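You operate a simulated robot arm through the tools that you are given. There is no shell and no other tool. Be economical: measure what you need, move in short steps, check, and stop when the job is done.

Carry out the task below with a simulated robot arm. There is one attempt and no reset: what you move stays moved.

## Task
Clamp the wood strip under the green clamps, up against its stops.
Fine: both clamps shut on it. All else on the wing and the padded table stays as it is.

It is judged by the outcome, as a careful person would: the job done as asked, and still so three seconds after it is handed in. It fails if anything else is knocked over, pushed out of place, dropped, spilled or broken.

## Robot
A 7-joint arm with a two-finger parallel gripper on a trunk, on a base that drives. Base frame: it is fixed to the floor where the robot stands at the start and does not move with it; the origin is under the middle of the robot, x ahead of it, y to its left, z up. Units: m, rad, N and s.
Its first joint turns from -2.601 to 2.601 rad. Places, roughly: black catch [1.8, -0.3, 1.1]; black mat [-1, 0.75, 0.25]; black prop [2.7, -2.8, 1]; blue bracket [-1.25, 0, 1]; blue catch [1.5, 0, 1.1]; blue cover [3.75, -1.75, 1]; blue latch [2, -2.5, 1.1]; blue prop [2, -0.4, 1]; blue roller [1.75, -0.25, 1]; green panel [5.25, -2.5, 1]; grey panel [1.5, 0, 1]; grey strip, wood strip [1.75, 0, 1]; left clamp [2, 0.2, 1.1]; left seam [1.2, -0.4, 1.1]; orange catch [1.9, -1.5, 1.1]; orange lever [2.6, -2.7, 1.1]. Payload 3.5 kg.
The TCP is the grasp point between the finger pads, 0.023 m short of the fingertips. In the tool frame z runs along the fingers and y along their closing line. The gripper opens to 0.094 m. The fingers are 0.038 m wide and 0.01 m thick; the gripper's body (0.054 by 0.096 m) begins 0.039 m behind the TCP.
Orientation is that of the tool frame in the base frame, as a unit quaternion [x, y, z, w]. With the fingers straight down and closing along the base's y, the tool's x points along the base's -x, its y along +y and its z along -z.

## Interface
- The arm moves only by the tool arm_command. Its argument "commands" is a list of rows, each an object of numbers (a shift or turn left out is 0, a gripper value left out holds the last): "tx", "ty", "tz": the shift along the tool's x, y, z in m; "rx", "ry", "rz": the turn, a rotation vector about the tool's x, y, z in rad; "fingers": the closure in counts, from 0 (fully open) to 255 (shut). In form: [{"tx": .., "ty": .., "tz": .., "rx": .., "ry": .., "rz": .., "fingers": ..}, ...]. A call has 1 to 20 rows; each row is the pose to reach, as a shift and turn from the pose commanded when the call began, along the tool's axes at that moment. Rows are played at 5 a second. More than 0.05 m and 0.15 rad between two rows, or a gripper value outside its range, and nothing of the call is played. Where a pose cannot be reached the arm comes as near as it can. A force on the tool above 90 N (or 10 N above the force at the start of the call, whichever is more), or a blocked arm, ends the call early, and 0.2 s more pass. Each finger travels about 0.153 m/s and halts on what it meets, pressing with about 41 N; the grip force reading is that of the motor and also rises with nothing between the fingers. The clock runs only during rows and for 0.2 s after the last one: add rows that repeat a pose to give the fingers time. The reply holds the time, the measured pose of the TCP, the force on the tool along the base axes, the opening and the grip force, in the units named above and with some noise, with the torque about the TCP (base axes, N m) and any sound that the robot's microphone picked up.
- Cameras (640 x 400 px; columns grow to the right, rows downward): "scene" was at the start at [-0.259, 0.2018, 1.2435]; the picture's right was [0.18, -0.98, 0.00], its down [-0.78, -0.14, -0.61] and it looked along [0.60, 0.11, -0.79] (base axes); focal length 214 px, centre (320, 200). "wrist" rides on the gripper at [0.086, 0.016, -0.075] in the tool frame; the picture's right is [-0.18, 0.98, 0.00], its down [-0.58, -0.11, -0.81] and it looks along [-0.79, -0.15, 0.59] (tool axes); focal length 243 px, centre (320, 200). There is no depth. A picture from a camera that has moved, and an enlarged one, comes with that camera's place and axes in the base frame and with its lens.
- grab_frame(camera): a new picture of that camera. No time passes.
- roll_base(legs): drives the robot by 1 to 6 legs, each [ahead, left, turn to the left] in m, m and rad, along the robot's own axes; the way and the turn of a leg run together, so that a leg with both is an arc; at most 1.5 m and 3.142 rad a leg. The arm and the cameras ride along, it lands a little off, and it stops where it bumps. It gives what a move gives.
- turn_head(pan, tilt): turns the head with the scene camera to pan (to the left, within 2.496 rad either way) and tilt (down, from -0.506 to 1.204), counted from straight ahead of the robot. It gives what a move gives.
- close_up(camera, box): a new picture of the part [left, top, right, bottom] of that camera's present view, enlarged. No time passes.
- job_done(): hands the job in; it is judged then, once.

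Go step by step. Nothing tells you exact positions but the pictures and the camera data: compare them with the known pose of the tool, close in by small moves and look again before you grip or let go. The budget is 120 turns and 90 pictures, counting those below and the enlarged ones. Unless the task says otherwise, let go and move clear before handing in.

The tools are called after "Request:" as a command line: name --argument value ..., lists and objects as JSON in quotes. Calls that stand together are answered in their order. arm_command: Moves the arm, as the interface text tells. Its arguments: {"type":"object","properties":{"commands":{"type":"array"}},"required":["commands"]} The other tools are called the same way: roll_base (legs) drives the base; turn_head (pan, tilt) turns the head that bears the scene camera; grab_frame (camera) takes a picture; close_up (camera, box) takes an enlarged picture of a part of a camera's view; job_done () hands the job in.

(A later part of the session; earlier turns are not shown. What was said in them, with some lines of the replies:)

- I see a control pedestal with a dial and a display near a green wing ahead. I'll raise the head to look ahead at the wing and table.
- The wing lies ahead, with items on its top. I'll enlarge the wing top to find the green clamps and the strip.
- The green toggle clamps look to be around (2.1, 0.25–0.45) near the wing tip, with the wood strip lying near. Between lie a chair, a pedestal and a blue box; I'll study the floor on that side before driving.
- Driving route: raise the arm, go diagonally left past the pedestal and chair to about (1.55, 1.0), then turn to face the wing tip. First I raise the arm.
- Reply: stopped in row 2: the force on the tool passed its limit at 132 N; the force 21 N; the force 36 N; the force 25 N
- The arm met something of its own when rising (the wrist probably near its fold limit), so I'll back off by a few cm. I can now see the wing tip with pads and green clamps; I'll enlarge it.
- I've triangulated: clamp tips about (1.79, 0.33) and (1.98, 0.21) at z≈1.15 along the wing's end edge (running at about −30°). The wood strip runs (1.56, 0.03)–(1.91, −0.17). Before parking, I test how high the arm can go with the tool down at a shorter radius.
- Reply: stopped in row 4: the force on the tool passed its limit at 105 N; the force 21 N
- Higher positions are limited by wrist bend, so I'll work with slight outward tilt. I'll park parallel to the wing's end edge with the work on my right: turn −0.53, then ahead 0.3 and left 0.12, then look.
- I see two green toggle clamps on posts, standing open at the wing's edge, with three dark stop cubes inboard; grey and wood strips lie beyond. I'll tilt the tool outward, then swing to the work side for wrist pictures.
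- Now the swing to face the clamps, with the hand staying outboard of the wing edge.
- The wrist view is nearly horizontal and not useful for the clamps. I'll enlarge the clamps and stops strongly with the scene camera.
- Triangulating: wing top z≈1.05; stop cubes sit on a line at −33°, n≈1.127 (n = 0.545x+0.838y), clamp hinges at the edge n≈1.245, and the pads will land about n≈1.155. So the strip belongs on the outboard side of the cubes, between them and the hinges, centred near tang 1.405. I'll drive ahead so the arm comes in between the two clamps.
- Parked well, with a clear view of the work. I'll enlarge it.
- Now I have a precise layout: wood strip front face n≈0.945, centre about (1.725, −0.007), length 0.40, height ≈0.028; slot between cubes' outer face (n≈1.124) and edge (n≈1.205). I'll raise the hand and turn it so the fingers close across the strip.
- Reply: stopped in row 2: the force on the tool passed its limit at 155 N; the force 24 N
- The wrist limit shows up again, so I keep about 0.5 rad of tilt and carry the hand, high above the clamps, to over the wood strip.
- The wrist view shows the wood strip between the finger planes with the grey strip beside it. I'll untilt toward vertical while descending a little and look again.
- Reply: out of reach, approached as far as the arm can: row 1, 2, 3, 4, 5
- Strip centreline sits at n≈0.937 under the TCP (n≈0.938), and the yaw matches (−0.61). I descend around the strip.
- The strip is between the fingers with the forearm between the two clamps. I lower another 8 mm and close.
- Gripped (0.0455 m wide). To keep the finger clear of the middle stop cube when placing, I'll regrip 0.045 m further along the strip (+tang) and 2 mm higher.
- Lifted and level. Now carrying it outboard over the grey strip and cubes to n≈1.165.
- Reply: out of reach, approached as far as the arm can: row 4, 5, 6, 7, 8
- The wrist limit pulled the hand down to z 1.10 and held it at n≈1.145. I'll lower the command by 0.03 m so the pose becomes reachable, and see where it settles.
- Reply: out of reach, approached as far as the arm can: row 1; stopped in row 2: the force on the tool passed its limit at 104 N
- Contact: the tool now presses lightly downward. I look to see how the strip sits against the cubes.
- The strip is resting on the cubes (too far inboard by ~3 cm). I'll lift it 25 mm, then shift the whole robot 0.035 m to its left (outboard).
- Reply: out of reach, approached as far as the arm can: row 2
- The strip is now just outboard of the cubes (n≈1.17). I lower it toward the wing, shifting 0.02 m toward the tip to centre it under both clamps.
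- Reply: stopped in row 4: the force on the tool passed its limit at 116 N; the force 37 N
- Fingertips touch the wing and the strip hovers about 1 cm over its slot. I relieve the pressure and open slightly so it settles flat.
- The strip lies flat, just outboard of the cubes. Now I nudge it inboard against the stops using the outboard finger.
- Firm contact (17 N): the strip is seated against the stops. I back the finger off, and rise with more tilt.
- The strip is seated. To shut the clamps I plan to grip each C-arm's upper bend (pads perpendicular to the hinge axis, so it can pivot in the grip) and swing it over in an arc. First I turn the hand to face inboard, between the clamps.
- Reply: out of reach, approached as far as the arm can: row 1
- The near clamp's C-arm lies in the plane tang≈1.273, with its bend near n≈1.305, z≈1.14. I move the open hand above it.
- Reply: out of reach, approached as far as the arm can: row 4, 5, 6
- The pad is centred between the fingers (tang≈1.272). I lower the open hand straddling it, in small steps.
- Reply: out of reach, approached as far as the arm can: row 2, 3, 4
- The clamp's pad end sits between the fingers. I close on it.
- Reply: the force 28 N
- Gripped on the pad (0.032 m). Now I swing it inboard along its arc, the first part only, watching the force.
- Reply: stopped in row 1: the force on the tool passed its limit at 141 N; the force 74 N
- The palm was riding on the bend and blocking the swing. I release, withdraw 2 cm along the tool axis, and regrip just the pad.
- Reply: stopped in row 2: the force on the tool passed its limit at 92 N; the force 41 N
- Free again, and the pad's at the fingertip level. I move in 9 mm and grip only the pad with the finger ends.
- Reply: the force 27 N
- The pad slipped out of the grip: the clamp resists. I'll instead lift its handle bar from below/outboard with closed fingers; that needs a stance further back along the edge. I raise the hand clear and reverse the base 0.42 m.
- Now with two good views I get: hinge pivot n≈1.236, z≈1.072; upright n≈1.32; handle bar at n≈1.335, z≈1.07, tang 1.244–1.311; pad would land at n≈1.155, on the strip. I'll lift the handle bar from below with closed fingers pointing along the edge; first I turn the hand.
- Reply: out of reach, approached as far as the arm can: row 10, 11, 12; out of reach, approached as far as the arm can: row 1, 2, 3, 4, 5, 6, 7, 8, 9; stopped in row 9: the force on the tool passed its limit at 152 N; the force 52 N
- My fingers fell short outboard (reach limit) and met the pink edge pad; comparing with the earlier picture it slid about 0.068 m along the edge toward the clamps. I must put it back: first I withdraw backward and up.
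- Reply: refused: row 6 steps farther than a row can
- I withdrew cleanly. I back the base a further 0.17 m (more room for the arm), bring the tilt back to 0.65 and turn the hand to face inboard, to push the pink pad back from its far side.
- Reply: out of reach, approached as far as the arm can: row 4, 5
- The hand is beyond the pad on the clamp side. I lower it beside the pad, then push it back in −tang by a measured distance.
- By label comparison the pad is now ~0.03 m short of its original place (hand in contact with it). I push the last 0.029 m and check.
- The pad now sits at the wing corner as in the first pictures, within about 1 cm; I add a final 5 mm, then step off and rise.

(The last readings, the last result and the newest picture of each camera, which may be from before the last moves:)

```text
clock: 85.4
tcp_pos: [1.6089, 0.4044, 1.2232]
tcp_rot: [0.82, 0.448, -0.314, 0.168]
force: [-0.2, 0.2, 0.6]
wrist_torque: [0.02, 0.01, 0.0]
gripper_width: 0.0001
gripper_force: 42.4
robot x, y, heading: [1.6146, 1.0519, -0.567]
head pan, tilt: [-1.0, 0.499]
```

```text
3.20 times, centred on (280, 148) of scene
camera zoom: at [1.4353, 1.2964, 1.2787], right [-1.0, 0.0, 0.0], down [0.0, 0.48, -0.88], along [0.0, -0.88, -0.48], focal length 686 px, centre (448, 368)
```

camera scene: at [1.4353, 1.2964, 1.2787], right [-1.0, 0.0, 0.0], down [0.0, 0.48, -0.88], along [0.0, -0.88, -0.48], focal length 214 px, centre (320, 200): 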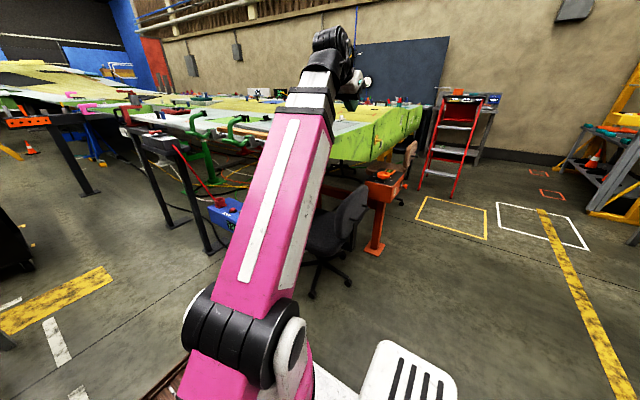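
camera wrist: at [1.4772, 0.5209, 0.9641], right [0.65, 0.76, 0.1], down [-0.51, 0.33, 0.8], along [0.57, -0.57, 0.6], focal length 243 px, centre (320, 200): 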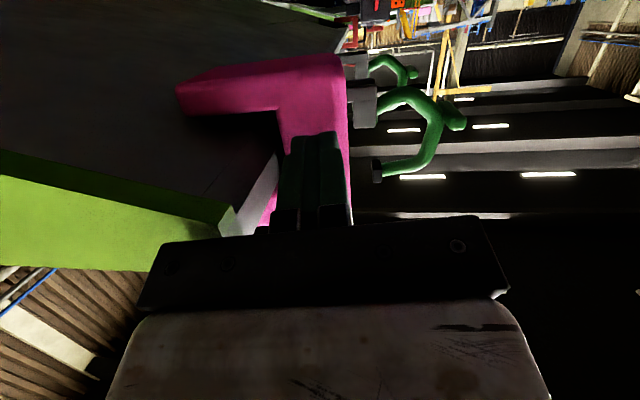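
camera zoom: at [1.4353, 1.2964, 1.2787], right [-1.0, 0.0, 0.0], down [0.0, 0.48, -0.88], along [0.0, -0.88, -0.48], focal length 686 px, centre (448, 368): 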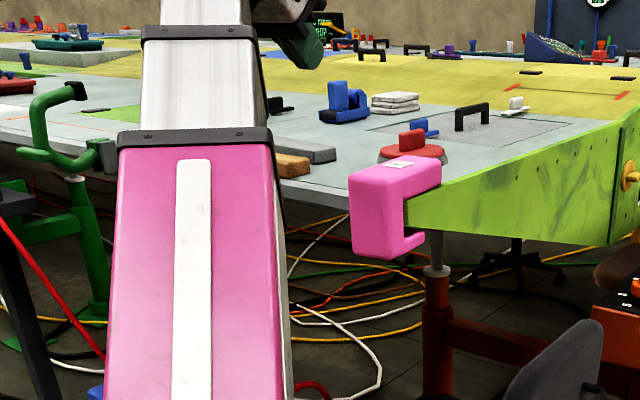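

The pad is back at its corner. Now for the near clamp: I bring the hand outboard with more tilt (fingers nearly level, pointing inboard, opened a little), in front of the handle.

Request:
arm_command --commands '[{"tx": 0.029, "tz": -0.026, "ry": -0.087}, {"tx": 0.058, "tz": -0.052, "ry": -0.173}, {"tx": 0.087, "tz": -0.078, "ry": -0.26}, {"tx": 0.116, "tz": -0.104, "ry": -0.347}, {"tx": 0.1455, "tz": -0.13, "ry": -0.433, "fingers": 120}, {"tx": 0.1746, "tz": -0.1558, "ry": -0.52, "fingers": 120}, {"tx": 0.183, "tz": -0.1465, "ty": 0.036, "ry": -0.52, "fingers": 120}, {"tx": 0.191, "tz": -0.137, "ty": 0.073, "ry": -0.52}, {"tx": 0.1995, "tz": -0.128, "ty": 0.11, "ry": -0.52}, {"tx": 0.208, "tz": -0.1185, "ty": 0.146, "ry": -0.52}]'

Request:
grab_frame --camera "wrist"

```text
clock: 87.6
tcp_pos: [1.8577, 0.5222, 1.1692]
tcp_rot: [0.712, 0.389, -0.514, 0.277]
force: [0.4, -0.1, 0.4]
wrist_torque: [0.01, -0.02, 0.04]
gripper_width: 0.0498
gripper_force: 0.1
robot x, y, heading: [1.6125, 1.0493, -0.569]
head pan, tilt: [-1.0, 0.499]
```

```text
21 pictures are left
camera wrist: at [1.9257, 0.5963, 1.1113], right [0.8, -0.58, 0.17], down [0.23, 0.54, 0.81], along [-0.56, -0.6, 0.56], focal length 243 px, centre (320, 200)
```

wrist: 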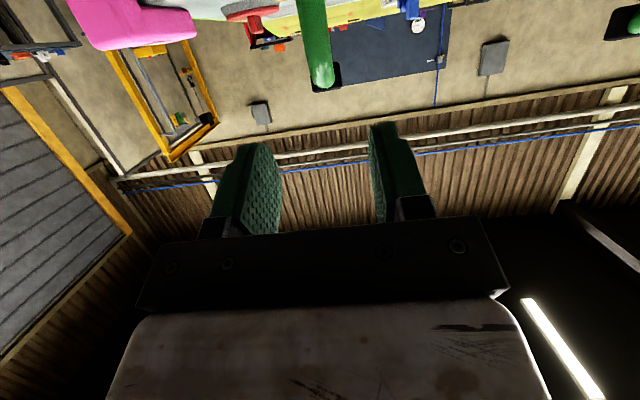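

The hand reached its spot, centred on the clamp's plane (tang 1.272). I lower below the handle's level, narrow the opening, and slide inboard under the bar, straddling the lower tube.

Request:
arm_command --commands '[{"tx": 0.0446, "tz": 0.015, "fingers": 152}, {"tx": 0.089, "tz": 0.03, "fingers": 152}, {"tx": 0.1337, "tz": 0.0448}, {"tx": 0.1242, "tz": 0.0732}, {"tx": 0.1147, "tz": 0.1017}, {"tx": 0.1003, "tz": 0.1443}]'

Request:
grab_frame --camera "wrist"

Request:
close_up --camera "scene" --box '[180, 95, 300, 170]'

```text
clock: 89.0
tcp_pos: [1.8014, 0.4337, 1.028]
tcp_rot: [0.712, 0.391, -0.513, 0.278]
force: [0.0, 0.1, 0.0]
wrist_torque: [0.01, -0.02, 0.04]
gripper_width: 0.0381
gripper_force: 0.0
robot x, y, heading: [1.6138, 1.0498, -0.567]
head pan, tilt: [-1.0, 0.499]
```

```text
20 pictures are left
camera wrist: at [1.8688, 0.5081, 0.9702], right [0.8, -0.58, 0.17], down [0.23, 0.54, 0.81], along [-0.56, -0.61, 0.56], focal length 243 px, centre (320, 200)
```

wrist: 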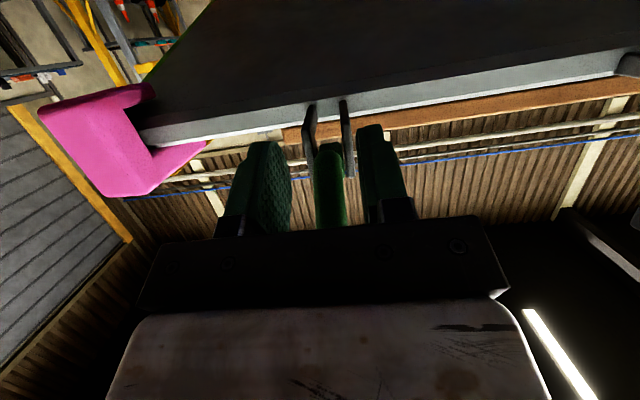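

```text
5.33 times, centred on (240, 132) of scene
camera zoom: at [1.4353, 1.2964, 1.2787], right [-1.0, 0.0, 0.0], down [0.0, 0.48, -0.88], along [0.0, -0.88, -0.48], focal length 1144 px, centre (747, 560)
```

zoom: 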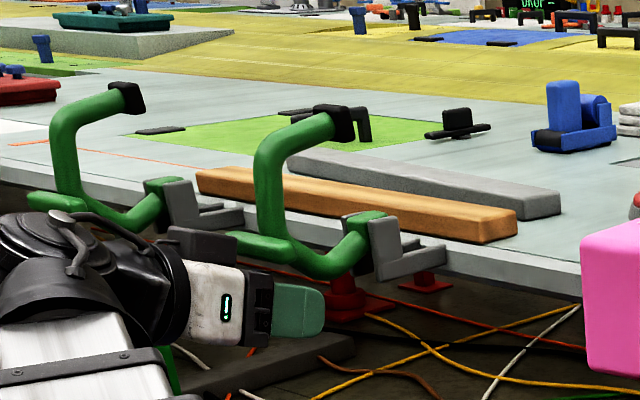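

The fingers straddle the lower tube just beneath the handle bar. I slide in 3 cm so the bar sits near the palm, then lift along the hinge arc.

Request:
arm_command --commands '[{"tx": -0.003, "tz": 0.015}, {"tx": -0.0057, "tz": 0.0297}]'

Request:
arm_command --commands '[{"tx": -0.0196, "tz": -0.0045}, {"tx": -0.0379, "tz": -0.0064}, {"tx": -0.0576, "tz": -0.0045}, {"tx": -0.0744, "tz": 0.0014}]'

Request:
close_up --camera "scene" --box '[180, 95, 300, 170]'

```text
clock: 89.6
tcp_pos: [1.7916, 0.4199, 1.0262]
tcp_rot: [0.708, 0.393, -0.515, 0.281]
force: [22.0, 29.6, 13.0]
wrist_torque: [-1.22, 1.14, -0.66]
gripper_width: 0.0378
gripper_force: 0.1
robot x, y, heading: [1.6137, 1.0515, -0.569]
head pan, tilt: [-1.0, 0.499]
stopped in row 2: the force on the tool passed its limit at 115 N (the readings are from after the stop); the commanded pose is now the measured one
```

```text
clock: 90.6
tcp_pos: [1.7773, 0.3951, 1.0946]
tcp_rot: [0.71, 0.393, -0.513, 0.28]
force: [-0.1, -0.4, -0.1]
wrist_torque: [-0.02, 0.03, -0.02]
gripper_width: 0.0378
gripper_force: 0.0
robot x, y, heading: [1.6142, 1.0508, -0.568]
head pan, tilt: [-1.0, 0.499]
```

```text
5.33 times, centred on (240, 132) of scene
camera zoom: at [1.4355, 1.2968, 1.2787], right [-1.0, 0.0, 0.0], down [0.0, 0.48, -0.88], along [0.0, -0.88, -0.48], focal length 1144 px, centre (747, 560)
```

zoom: 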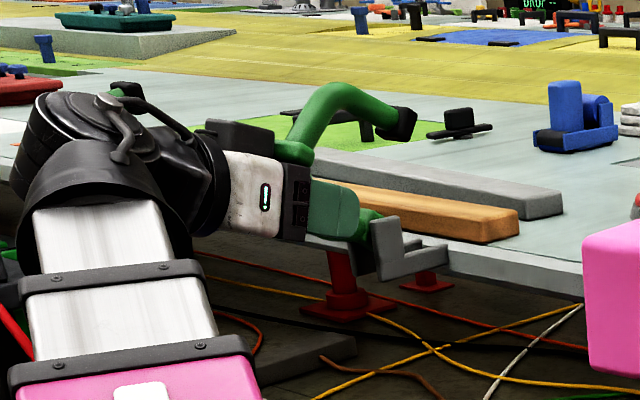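

The clamp has swung about 45°. I continue along the arc.

Request:
arm_command --commands '[{"tx": -0.0171, "tz": 0.0101}, {"tx": -0.0304, "tz": 0.0214}, {"tx": -0.0424, "tz": 0.0385}, {"tx": -0.0491, "tz": 0.0521}]'

Request:
close_up --camera "scene" --box '[180, 95, 300, 170]'

```text
clock: 91.6
tcp_pos: [1.7423, 0.3403, 1.1247]
tcp_rot: [0.71, 0.393, -0.513, 0.28]
force: [1.0, -0.3, -0.5]
wrist_torque: [-0.01, -0.02, -0.02]
gripper_width: 0.038
gripper_force: 0.1
robot x, y, heading: [1.6133, 1.0524, -0.569]
head pan, tilt: [-1.0, 0.499]
```

```text
5.33 times, centred on (240, 132) of scene
camera zoom: at [1.4356, 1.297, 1.2787], right [-1.0, 0.0, 0.0], down [0.0, 0.48, -0.88], along [0.0, -0.88, -0.48], focal length 1144 px, centre (747, 560)
```

zoom: 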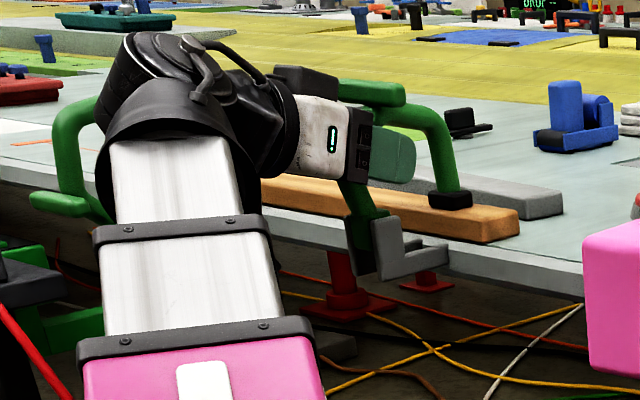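

The pad is on the strip. I press the handle a bit further inboard to seat it firmly.

Request:
arm_command --commands '[{"tx": -0.0032, "tz": 0.0095}, {"tx": -0.0064, "tz": 0.019}, {"tx": -0.0095, "tz": 0.0285}]'

Request:
close_up --camera "scene" --box '[220, 95, 300, 145]'

```text
clock: 92.3
tcp_pos: [1.7389, 0.3344, 1.1244]
tcp_rot: [0.71, 0.394, -0.51, 0.282]
force: [19.3, 27.1, 19.5]
wrist_torque: [0.67, -0.35, -0.15]
gripper_width: 0.0382
gripper_force: 0.1
robot x, y, heading: [1.6184, 1.0533, -0.565]
head pan, tilt: [-1.0, 0.499]
stopped in row 3: the force on the tool passed its limit at 104 N (the readings are from after the stop); the commanded pose is now the measured one
```

```text
8.00 times, centred on (260, 120) of scene
camera zoom: at [1.4367, 1.2995, 1.2785], right [-1.0, -0.01, 0.0], down [0.0, 0.48, -0.88], along [0.0, -0.88, -0.48], focal length 1716 px, centre (800, 840)
```

zoom: 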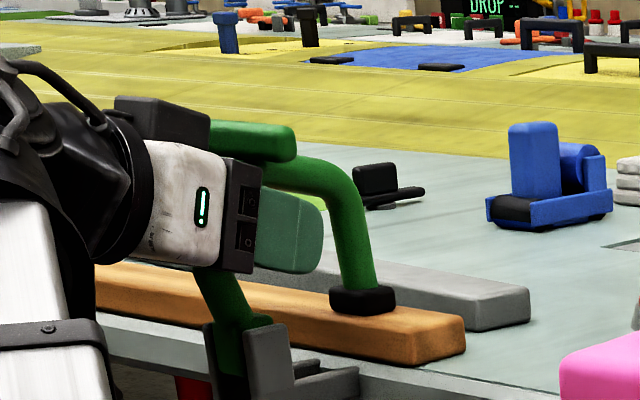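

The near clamp is shut hard on the strip. I back the hand straight out to n≈1.45 and check it stays shut.

Request:
arm_command --commands '[{"tx": 0.012, "tz": -0.036}, {"tx": 0.025, "tz": -0.076}, {"tx": 0.039, "tz": -0.118}, {"tx": 0.053, "tz": -0.16}, {"tx": 0.067, "tz": -0.202}, {"tx": 0.075, "tz": -0.225}]'

Request:
roll_base --legs '[[0.275, 0, 0]]'

Request:
grab_frame --camera "wrist"

Request:
close_up --camera "scene" --box '[180, 85, 340, 185]'

```text
clock: 93.7
tcp_pos: [1.8631, 0.5331, 1.1243]
tcp_rot: [0.71, 0.394, -0.511, 0.281]
force: [-0.5, 0.5, -1.5]
wrist_torque: [-0.03, 0.0, 0.03]
gripper_width: 0.0379
gripper_force: 0.0
robot x, y, heading: [1.6164, 1.056, -0.564]
head pan, tilt: [-1.0, 0.499]
```

```text
clock: 95.6
tcp_pos: [2.0936, 0.3871, 1.1244]
tcp_rot: [0.71, 0.395, -0.51, 0.282]
force: [0.4, 0.2, -0.2]
wrist_torque: [0.03, -0.02, 0.05]
gripper_width: 0.0379
gripper_force: 0.0
robot x, y, heading: [1.8426, 0.9102, -0.558]
head pan, tilt: [-1.0, 0.499]
```

```text
15 pictures are left
camera wrist: at [2.1607, 0.4624, 1.0664], right [0.8, -0.57, 0.17], down [0.21, 0.55, 0.81], along [-0.56, -0.61, 0.56], focal length 243 px, centre (320, 200)
```

wrist: 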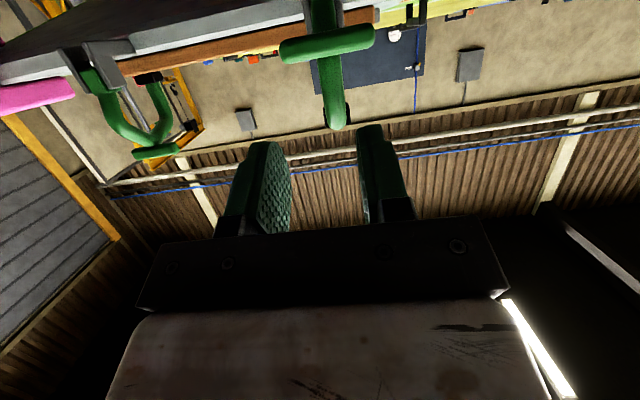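

```text
4.00 times, centred on (260, 135) of scene
camera zoom: at [1.6657, 1.1515, 1.2787], right [-1.0, -0.01, 0.0], down [0.0, 0.48, -0.88], along [0.01, -0.88, -0.48], focal length 858 px, centre (560, 460)
```

zoom: 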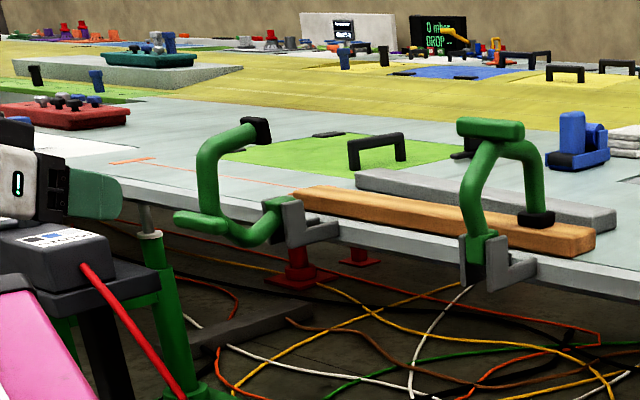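

The near clamp stays shut. The far clamp's plane is at tang≈1.551; I repeat: shift 8 mm, lower to z 1.028, slide in under its handle.

Request:
arm_command --commands '[{"ty": 0.008, "tx": 0.03, "tz": 0.01}, {"ty": 0.008, "tx": 0.06, "tz": 0.02}, {"ty": 0.008, "tx": 0.091, "tz": 0.0305}, {"ty": 0.008, "tx": 0.078, "tz": 0.07}, {"ty": 0.008, "tx": 0.065, "tz": 0.109}, {"ty": 0.008, "tx": 0.054, "tz": 0.141}]'

Request:
grab_frame --camera "wrist"

Request:
close_up --camera "scene" --box '[180, 85, 300, 160]'

```text
clock: 97.0
tcp_pos: [2.0386, 0.284, 1.0277]
tcp_rot: [0.711, 0.395, -0.51, 0.282]
force: [-1.0, 0.6, -0.1]
wrist_torque: [-0.01, 0.02, -0.01]
gripper_width: 0.0378
gripper_force: 0.1
robot x, y, heading: [1.8415, 0.91, -0.561]
head pan, tilt: [-1.0, 0.499]
```

```text
13 pictures are left
camera wrist: at [2.1054, 0.3587, 0.9695], right [0.8, -0.57, 0.17], down [0.21, 0.55, 0.81], along [-0.56, -0.61, 0.56], focal length 243 px, centre (320, 200)
```

wrist: 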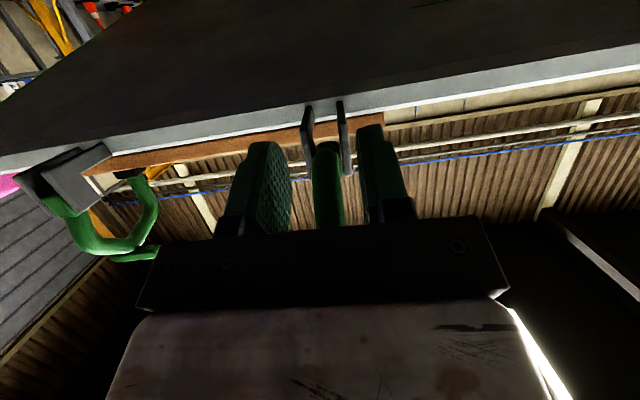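

```text
5.33 times, centred on (240, 122) of scene
camera zoom: at [1.6656, 1.1515, 1.2787], right [-1.0, -0.01, 0.0], down [0.0, 0.48, -0.88], along [0.01, -0.88, -0.48], focal length 1144 px, centre (747, 613)
```

zoom: 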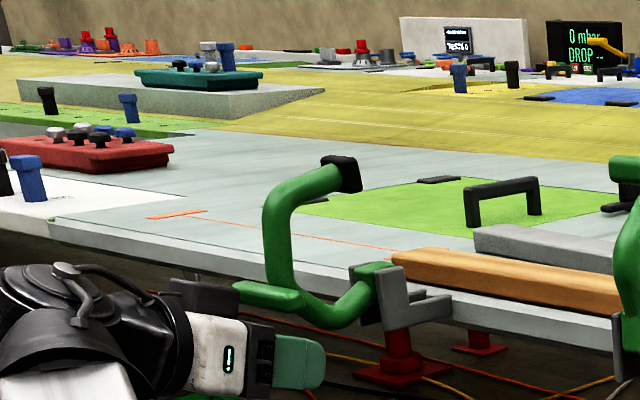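

Same placement as the near one, tube centred between the fingers. I run the slide-in and the same lifting arc.

Request:
arm_command --commands '[{"tx": -0.004, "tz": 0.0177}, {"tx": -0.0236, "tz": 0.0132}, {"tx": -0.0419, "tz": 0.0113}, {"tx": -0.0616, "tz": 0.0132}, {"tx": -0.0784, "tz": 0.0191}, {"tx": -0.0955, "tz": 0.0292}, {"tx": -0.1088, "tz": 0.0405}, {"tx": -0.1208, "tz": 0.0576}, {"tx": -0.1275, "tz": 0.0712}]'

Request:
close_up --camera "scene" --box '[180, 85, 300, 160]'

```text
clock: 99.0
tcp_pos: [1.9827, 0.1915, 1.1259]
tcp_rot: [0.71, 0.396, -0.51, 0.283]
force: [1.8, 1.8, 2.9]
wrist_torque: [0.11, -0.04, -0.01]
gripper_width: 0.038
gripper_force: 0.1
robot x, y, heading: [1.8442, 0.9052, -0.562]
head pan, tilt: [-1.0, 0.499]
```

```text
5.33 times, centred on (240, 122) of scene
camera zoom: at [1.6656, 1.1516, 1.2786], right [-1.0, -0.01, 0.0], down [0.0, 0.48, -0.88], along [0.01, -0.88, -0.48], focal length 1144 px, centre (747, 613)
```

zoom: 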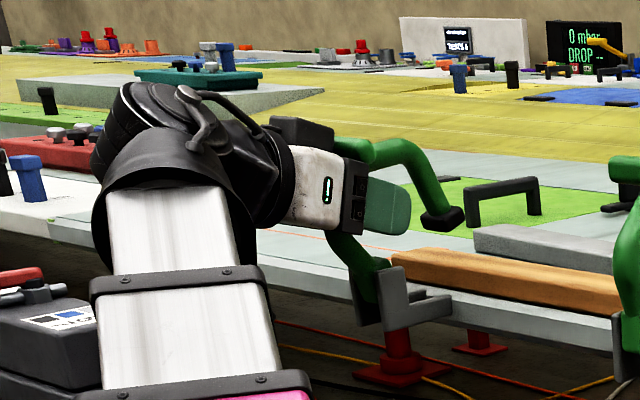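

The far clamp is nearly down. I press its handle on inboard until it resists.

Request:
arm_command --commands '[{"tx": -0.0032, "tz": 0.0095}, {"tx": -0.0064, "tz": 0.019}, {"tx": -0.0095, "tz": 0.0285}, {"tx": -0.0127, "tz": 0.038}]'

Request:
close_up --camera "scene" --box '[180, 85, 300, 160]'

```text
clock: 99.8
tcp_pos: [1.9732, 0.1789, 1.1268]
tcp_rot: [0.71, 0.397, -0.507, 0.285]
force: [15.0, 25.7, 20.9]
wrist_torque: [0.69, -0.32, -0.14]
gripper_width: 0.0379
gripper_force: 0.0
robot x, y, heading: [1.8445, 0.9063, -0.562]
head pan, tilt: [-1.0, 0.499]
stopped in row 4: the force on the tool passed its limit at 104 N (the readings are from after the stop); the commanded pose is now the measured one
```

```text
5.33 times, centred on (240, 122) of scene
camera zoom: at [1.6666, 1.1541, 1.2784], right [-1.0, -0.01, 0.0], down [0.0, 0.48, -0.88], along [0.01, -0.88, -0.48], focal length 1144 px, centre (747, 613)
```

zoom: 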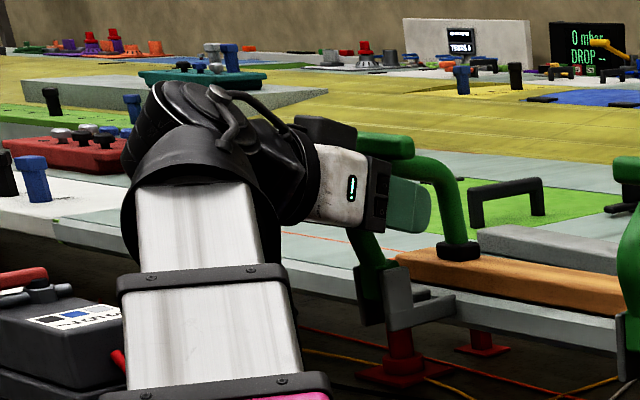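

The far pad is now down on the strip and resisting at ~100 N. I back the hand straight out and check both clamps, the strip and the stops.

Request:
arm_command --commands '[{"tx": 0.012, "tz": -0.036}, {"tx": 0.025, "tz": -0.076}, {"tx": 0.039, "tz": -0.118}, {"tx": 0.053, "tz": -0.16}, {"tx": 0.067, "tz": -0.202}, {"tx": 0.08, "tz": -0.24}]'

Request:
close_up --camera "scene" --box '[200, 95, 320, 170]'

Request:
grab_frame --camera "scene"

```text
clock: 101.2
tcp_pos: [2.104, 0.3927, 1.1269]
tcp_rot: [0.711, 0.397, -0.507, 0.283]
force: [-0.6, 0.1, -0.1]
wrist_torque: [-0.01, -0.04, 0.01]
gripper_width: 0.0378
gripper_force: 0.0
robot x, y, heading: [1.8448, 0.9073, -0.558]
head pan, tilt: [-1.0, 0.499]
```

```text
5.33 times, centred on (260, 132) of scene
camera zoom: at [1.6661, 1.1524, 1.2787], right [-1.0, -0.01, 0.0], down [0.0, 0.48, -0.88], along [0.01, -0.88, -0.48], focal length 1144 px, centre (640, 560)
```

zoom: 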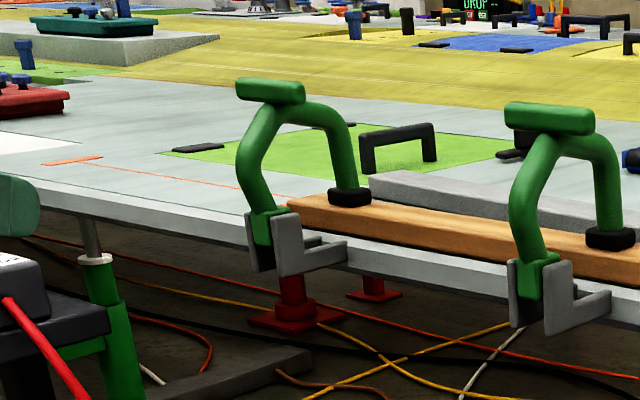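

```text
8 pictures are left
camera scene: at [1.6661, 1.1524, 1.2787], right [-1.0, -0.01, 0.0], down [0.0, 0.48, -0.88], along [0.01, -0.88, -0.48], focal length 214 px, centre (320, 200)
```

scene: 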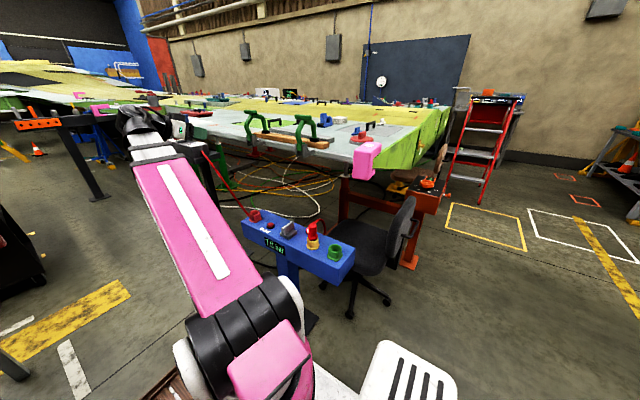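

Both clamps are shut on the strip. One last enlarged look at the edge pad and the strip's tip end.

Request:
close_up --camera "scene" --box '[280, 105, 400, 180]'

```text
5.33 times, centred on (340, 142) of scene
camera zoom: at [1.6661, 1.1524, 1.2787], right [-1.0, -0.01, 0.0], down [0.0, 0.48, -0.88], along [0.01, -0.88, -0.48], focal length 1144 px, centre (213, 507)
```

zoom: 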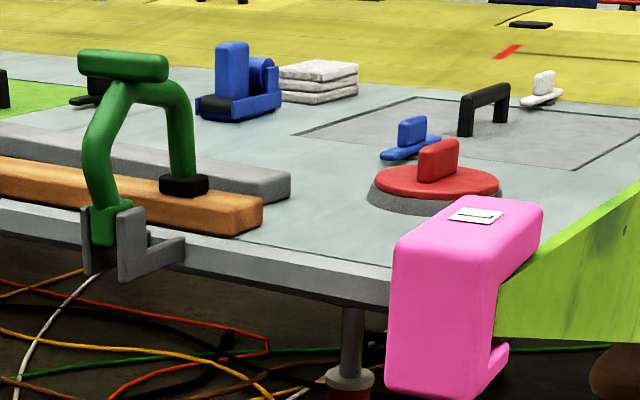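

The pad still sits roughly 8 mm short of its first place by my comparison. It's cheap to correct, so I drive back and bring the hand beside it once more.

Request:
roll_base --legs '[[-0.275, 0, 0]]'

Request:
arm_command --commands '[{"tx": -0.023, "tz": -0.008, "ty": -0.038}, {"tx": -0.046, "tz": -0.015, "ty": -0.076}, {"tx": -0.069, "tz": -0.023, "ty": -0.114}, {"tx": -0.091, "tz": -0.0305, "ty": -0.152}, {"tx": -0.105, "tz": 0.0105, "ty": -0.152, "ry": 0.087}, {"tx": -0.119, "tz": 0.0515, "ty": -0.152, "ry": 0.173}, {"tx": -0.132, "tz": 0.093, "ty": -0.152, "ry": 0.26}, {"tx": -0.146, "tz": 0.134, "ty": -0.152, "ry": 0.347}, {"tx": -0.16, "tz": 0.175, "ty": -0.152, "ry": 0.433}, {"tx": -0.1735, "tz": 0.216, "ty": -0.152, "ry": 0.52}]'

```text
clock: 103.1
tcp_pos: [1.8721, 0.5378, 1.1266]
tcp_rot: [0.711, 0.397, -0.507, 0.284]
force: [-0.9, 0.9, 0.3]
wrist_torque: [-0.01, -0.01, 0.02]
gripper_width: 0.0378
gripper_force: 0.1
robot x, y, heading: [1.6141, 1.0598, -0.561]
head pan, tilt: [-1.0, 0.499]
```

```text
clock: 105.3
tcp_pos: [1.6055, 0.3963, 1.2213]
tcp_rot: [0.817, 0.458, -0.306, 0.172]
force: [0.3, 0.1, 0.2]
wrist_torque: [-0.01, 0.0, 0.02]
gripper_width: 0.0379
gripper_force: 0.1
robot x, y, heading: [1.6142, 1.0542, -0.558]
head pan, tilt: [-1.0, 0.499]
```

Request:
arm_command --commands '[{"tz": 0.025, "tx": 0.022, "rx": 0.015, "rz": 0.017, "fingers": 255}, {"tz": 0.051, "tx": 0.0445, "rx": 0.015, "rz": 0.017, "fingers": 255}, {"tz": 0.077, "tx": 0.067, "rx": 0.015, "rz": 0.017}, {"tz": 0.102, "tx": 0.089, "rx": 0.015, "rz": 0.017}, {"tz": 0.102, "tx": 0.089, "rx": 0.015, "rz": 0.017, "ty": -0.025}, {"tz": 0.102, "tx": 0.089, "rx": 0.015, "rz": 0.017, "ty": -0.045}]'

Request:
close_up --camera "scene" --box '[240, 110, 340, 172]'

```text
clock: 106.7
tcp_pos: [1.5678, 0.4193, 1.085]
tcp_rot: [0.822, 0.448, -0.308, 0.169]
force: [-0.1, 0.7, -0.2]
wrist_torque: [0.01, -0.03, 0.01]
gripper_width: 0.0
gripper_force: 41.1
robot x, y, heading: [1.612, 1.058, -0.563]
head pan, tilt: [-1.0, 0.499]
```

```text
6.40 times, centred on (290, 141) of scene
camera zoom: at [1.4327, 1.2987, 1.2787], right [-1.0, -0.01, 0.0], down [0.0, 0.48, -0.88], along [0.01, -0.88, -0.48], focal length 1373 px, centre (512, 578)
```

zoom: 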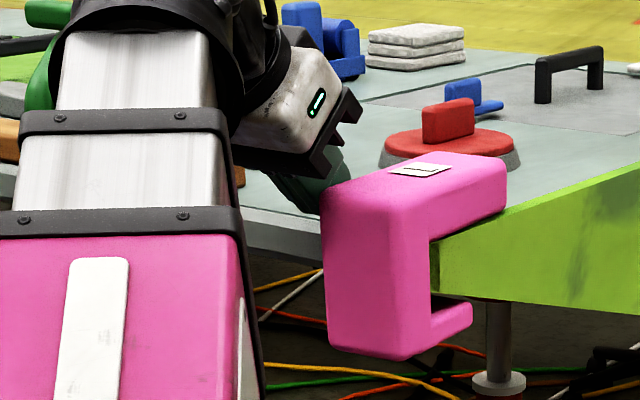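

Beside the pad, not touching yet. I push 0.021 m (about 8 mm of it moving the pad), then step off and rise.

Request:
arm_command --commands '[{"ty": -0.011}, {"ty": -0.021}, {"ty": -0.021}]'

Request:
arm_command --commands '[{"ty": 0.02}, {"ty": 0.05}, {"ty": 0.05, "tz": -0.035, "tx": -0.03}, {"ty": 0.05, "tz": -0.07, "tx": -0.06}, {"ty": 0.05, "tz": -0.1, "tx": -0.09}]'

Request:
close_up --camera "scene" --box '[240, 110, 340, 172]'

```text
clock: 107.5
tcp_pos: [1.5505, 0.4296, 1.0847]
tcp_rot: [0.822, 0.449, -0.308, 0.168]
force: [0.2, 0.3, -0.4]
wrist_torque: [-0.01, 0.01, 0.02]
gripper_width: 0.0001
gripper_force: 41.3
robot x, y, heading: [1.6117, 1.0564, -0.557]
head pan, tilt: [-1.0, 0.499]
```

```text
clock: 108.7
tcp_pos: [1.5913, 0.4029, 1.221]
tcp_rot: [0.822, 0.449, -0.308, 0.168]
force: [-0.3, -0.3, 0.4]
wrist_torque: [0.03, 0.01, 0.02]
gripper_width: 0.0
gripper_force: 40.5
robot x, y, heading: [1.6131, 1.0528, -0.559]
head pan, tilt: [-1.0, 0.499]
```

```text
6.40 times, centred on (290, 141) of scene
camera zoom: at [1.4327, 1.2987, 1.2787], right [-1.0, -0.01, 0.0], down [0.0, 0.48, -0.88], along [0.01, -0.88, -0.48], focal length 1373 px, centre (512, 578)
```

zoom: 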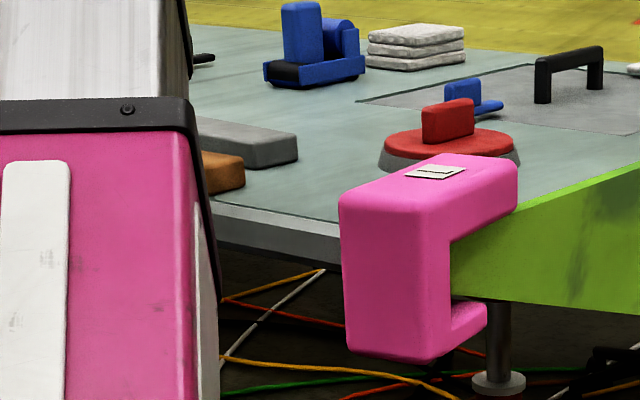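

The pad matches its first position again, both clamps are shut on the strip against its stops, and the hand is clear. I hand it in.

Request:
job_done

```text
The job is handed in.
```

The wood strip is clamped: it lies against its stops with both green clamps shut on it, and the clamps stayed shut when I let go.

While getting to the first clamp I bumped the pink pad on the wing's edge and slid it about 7 cm. I pushed it back to within a few millimetres of its original spot, judged from the pictures. The last pictures showed nothing else out of place.
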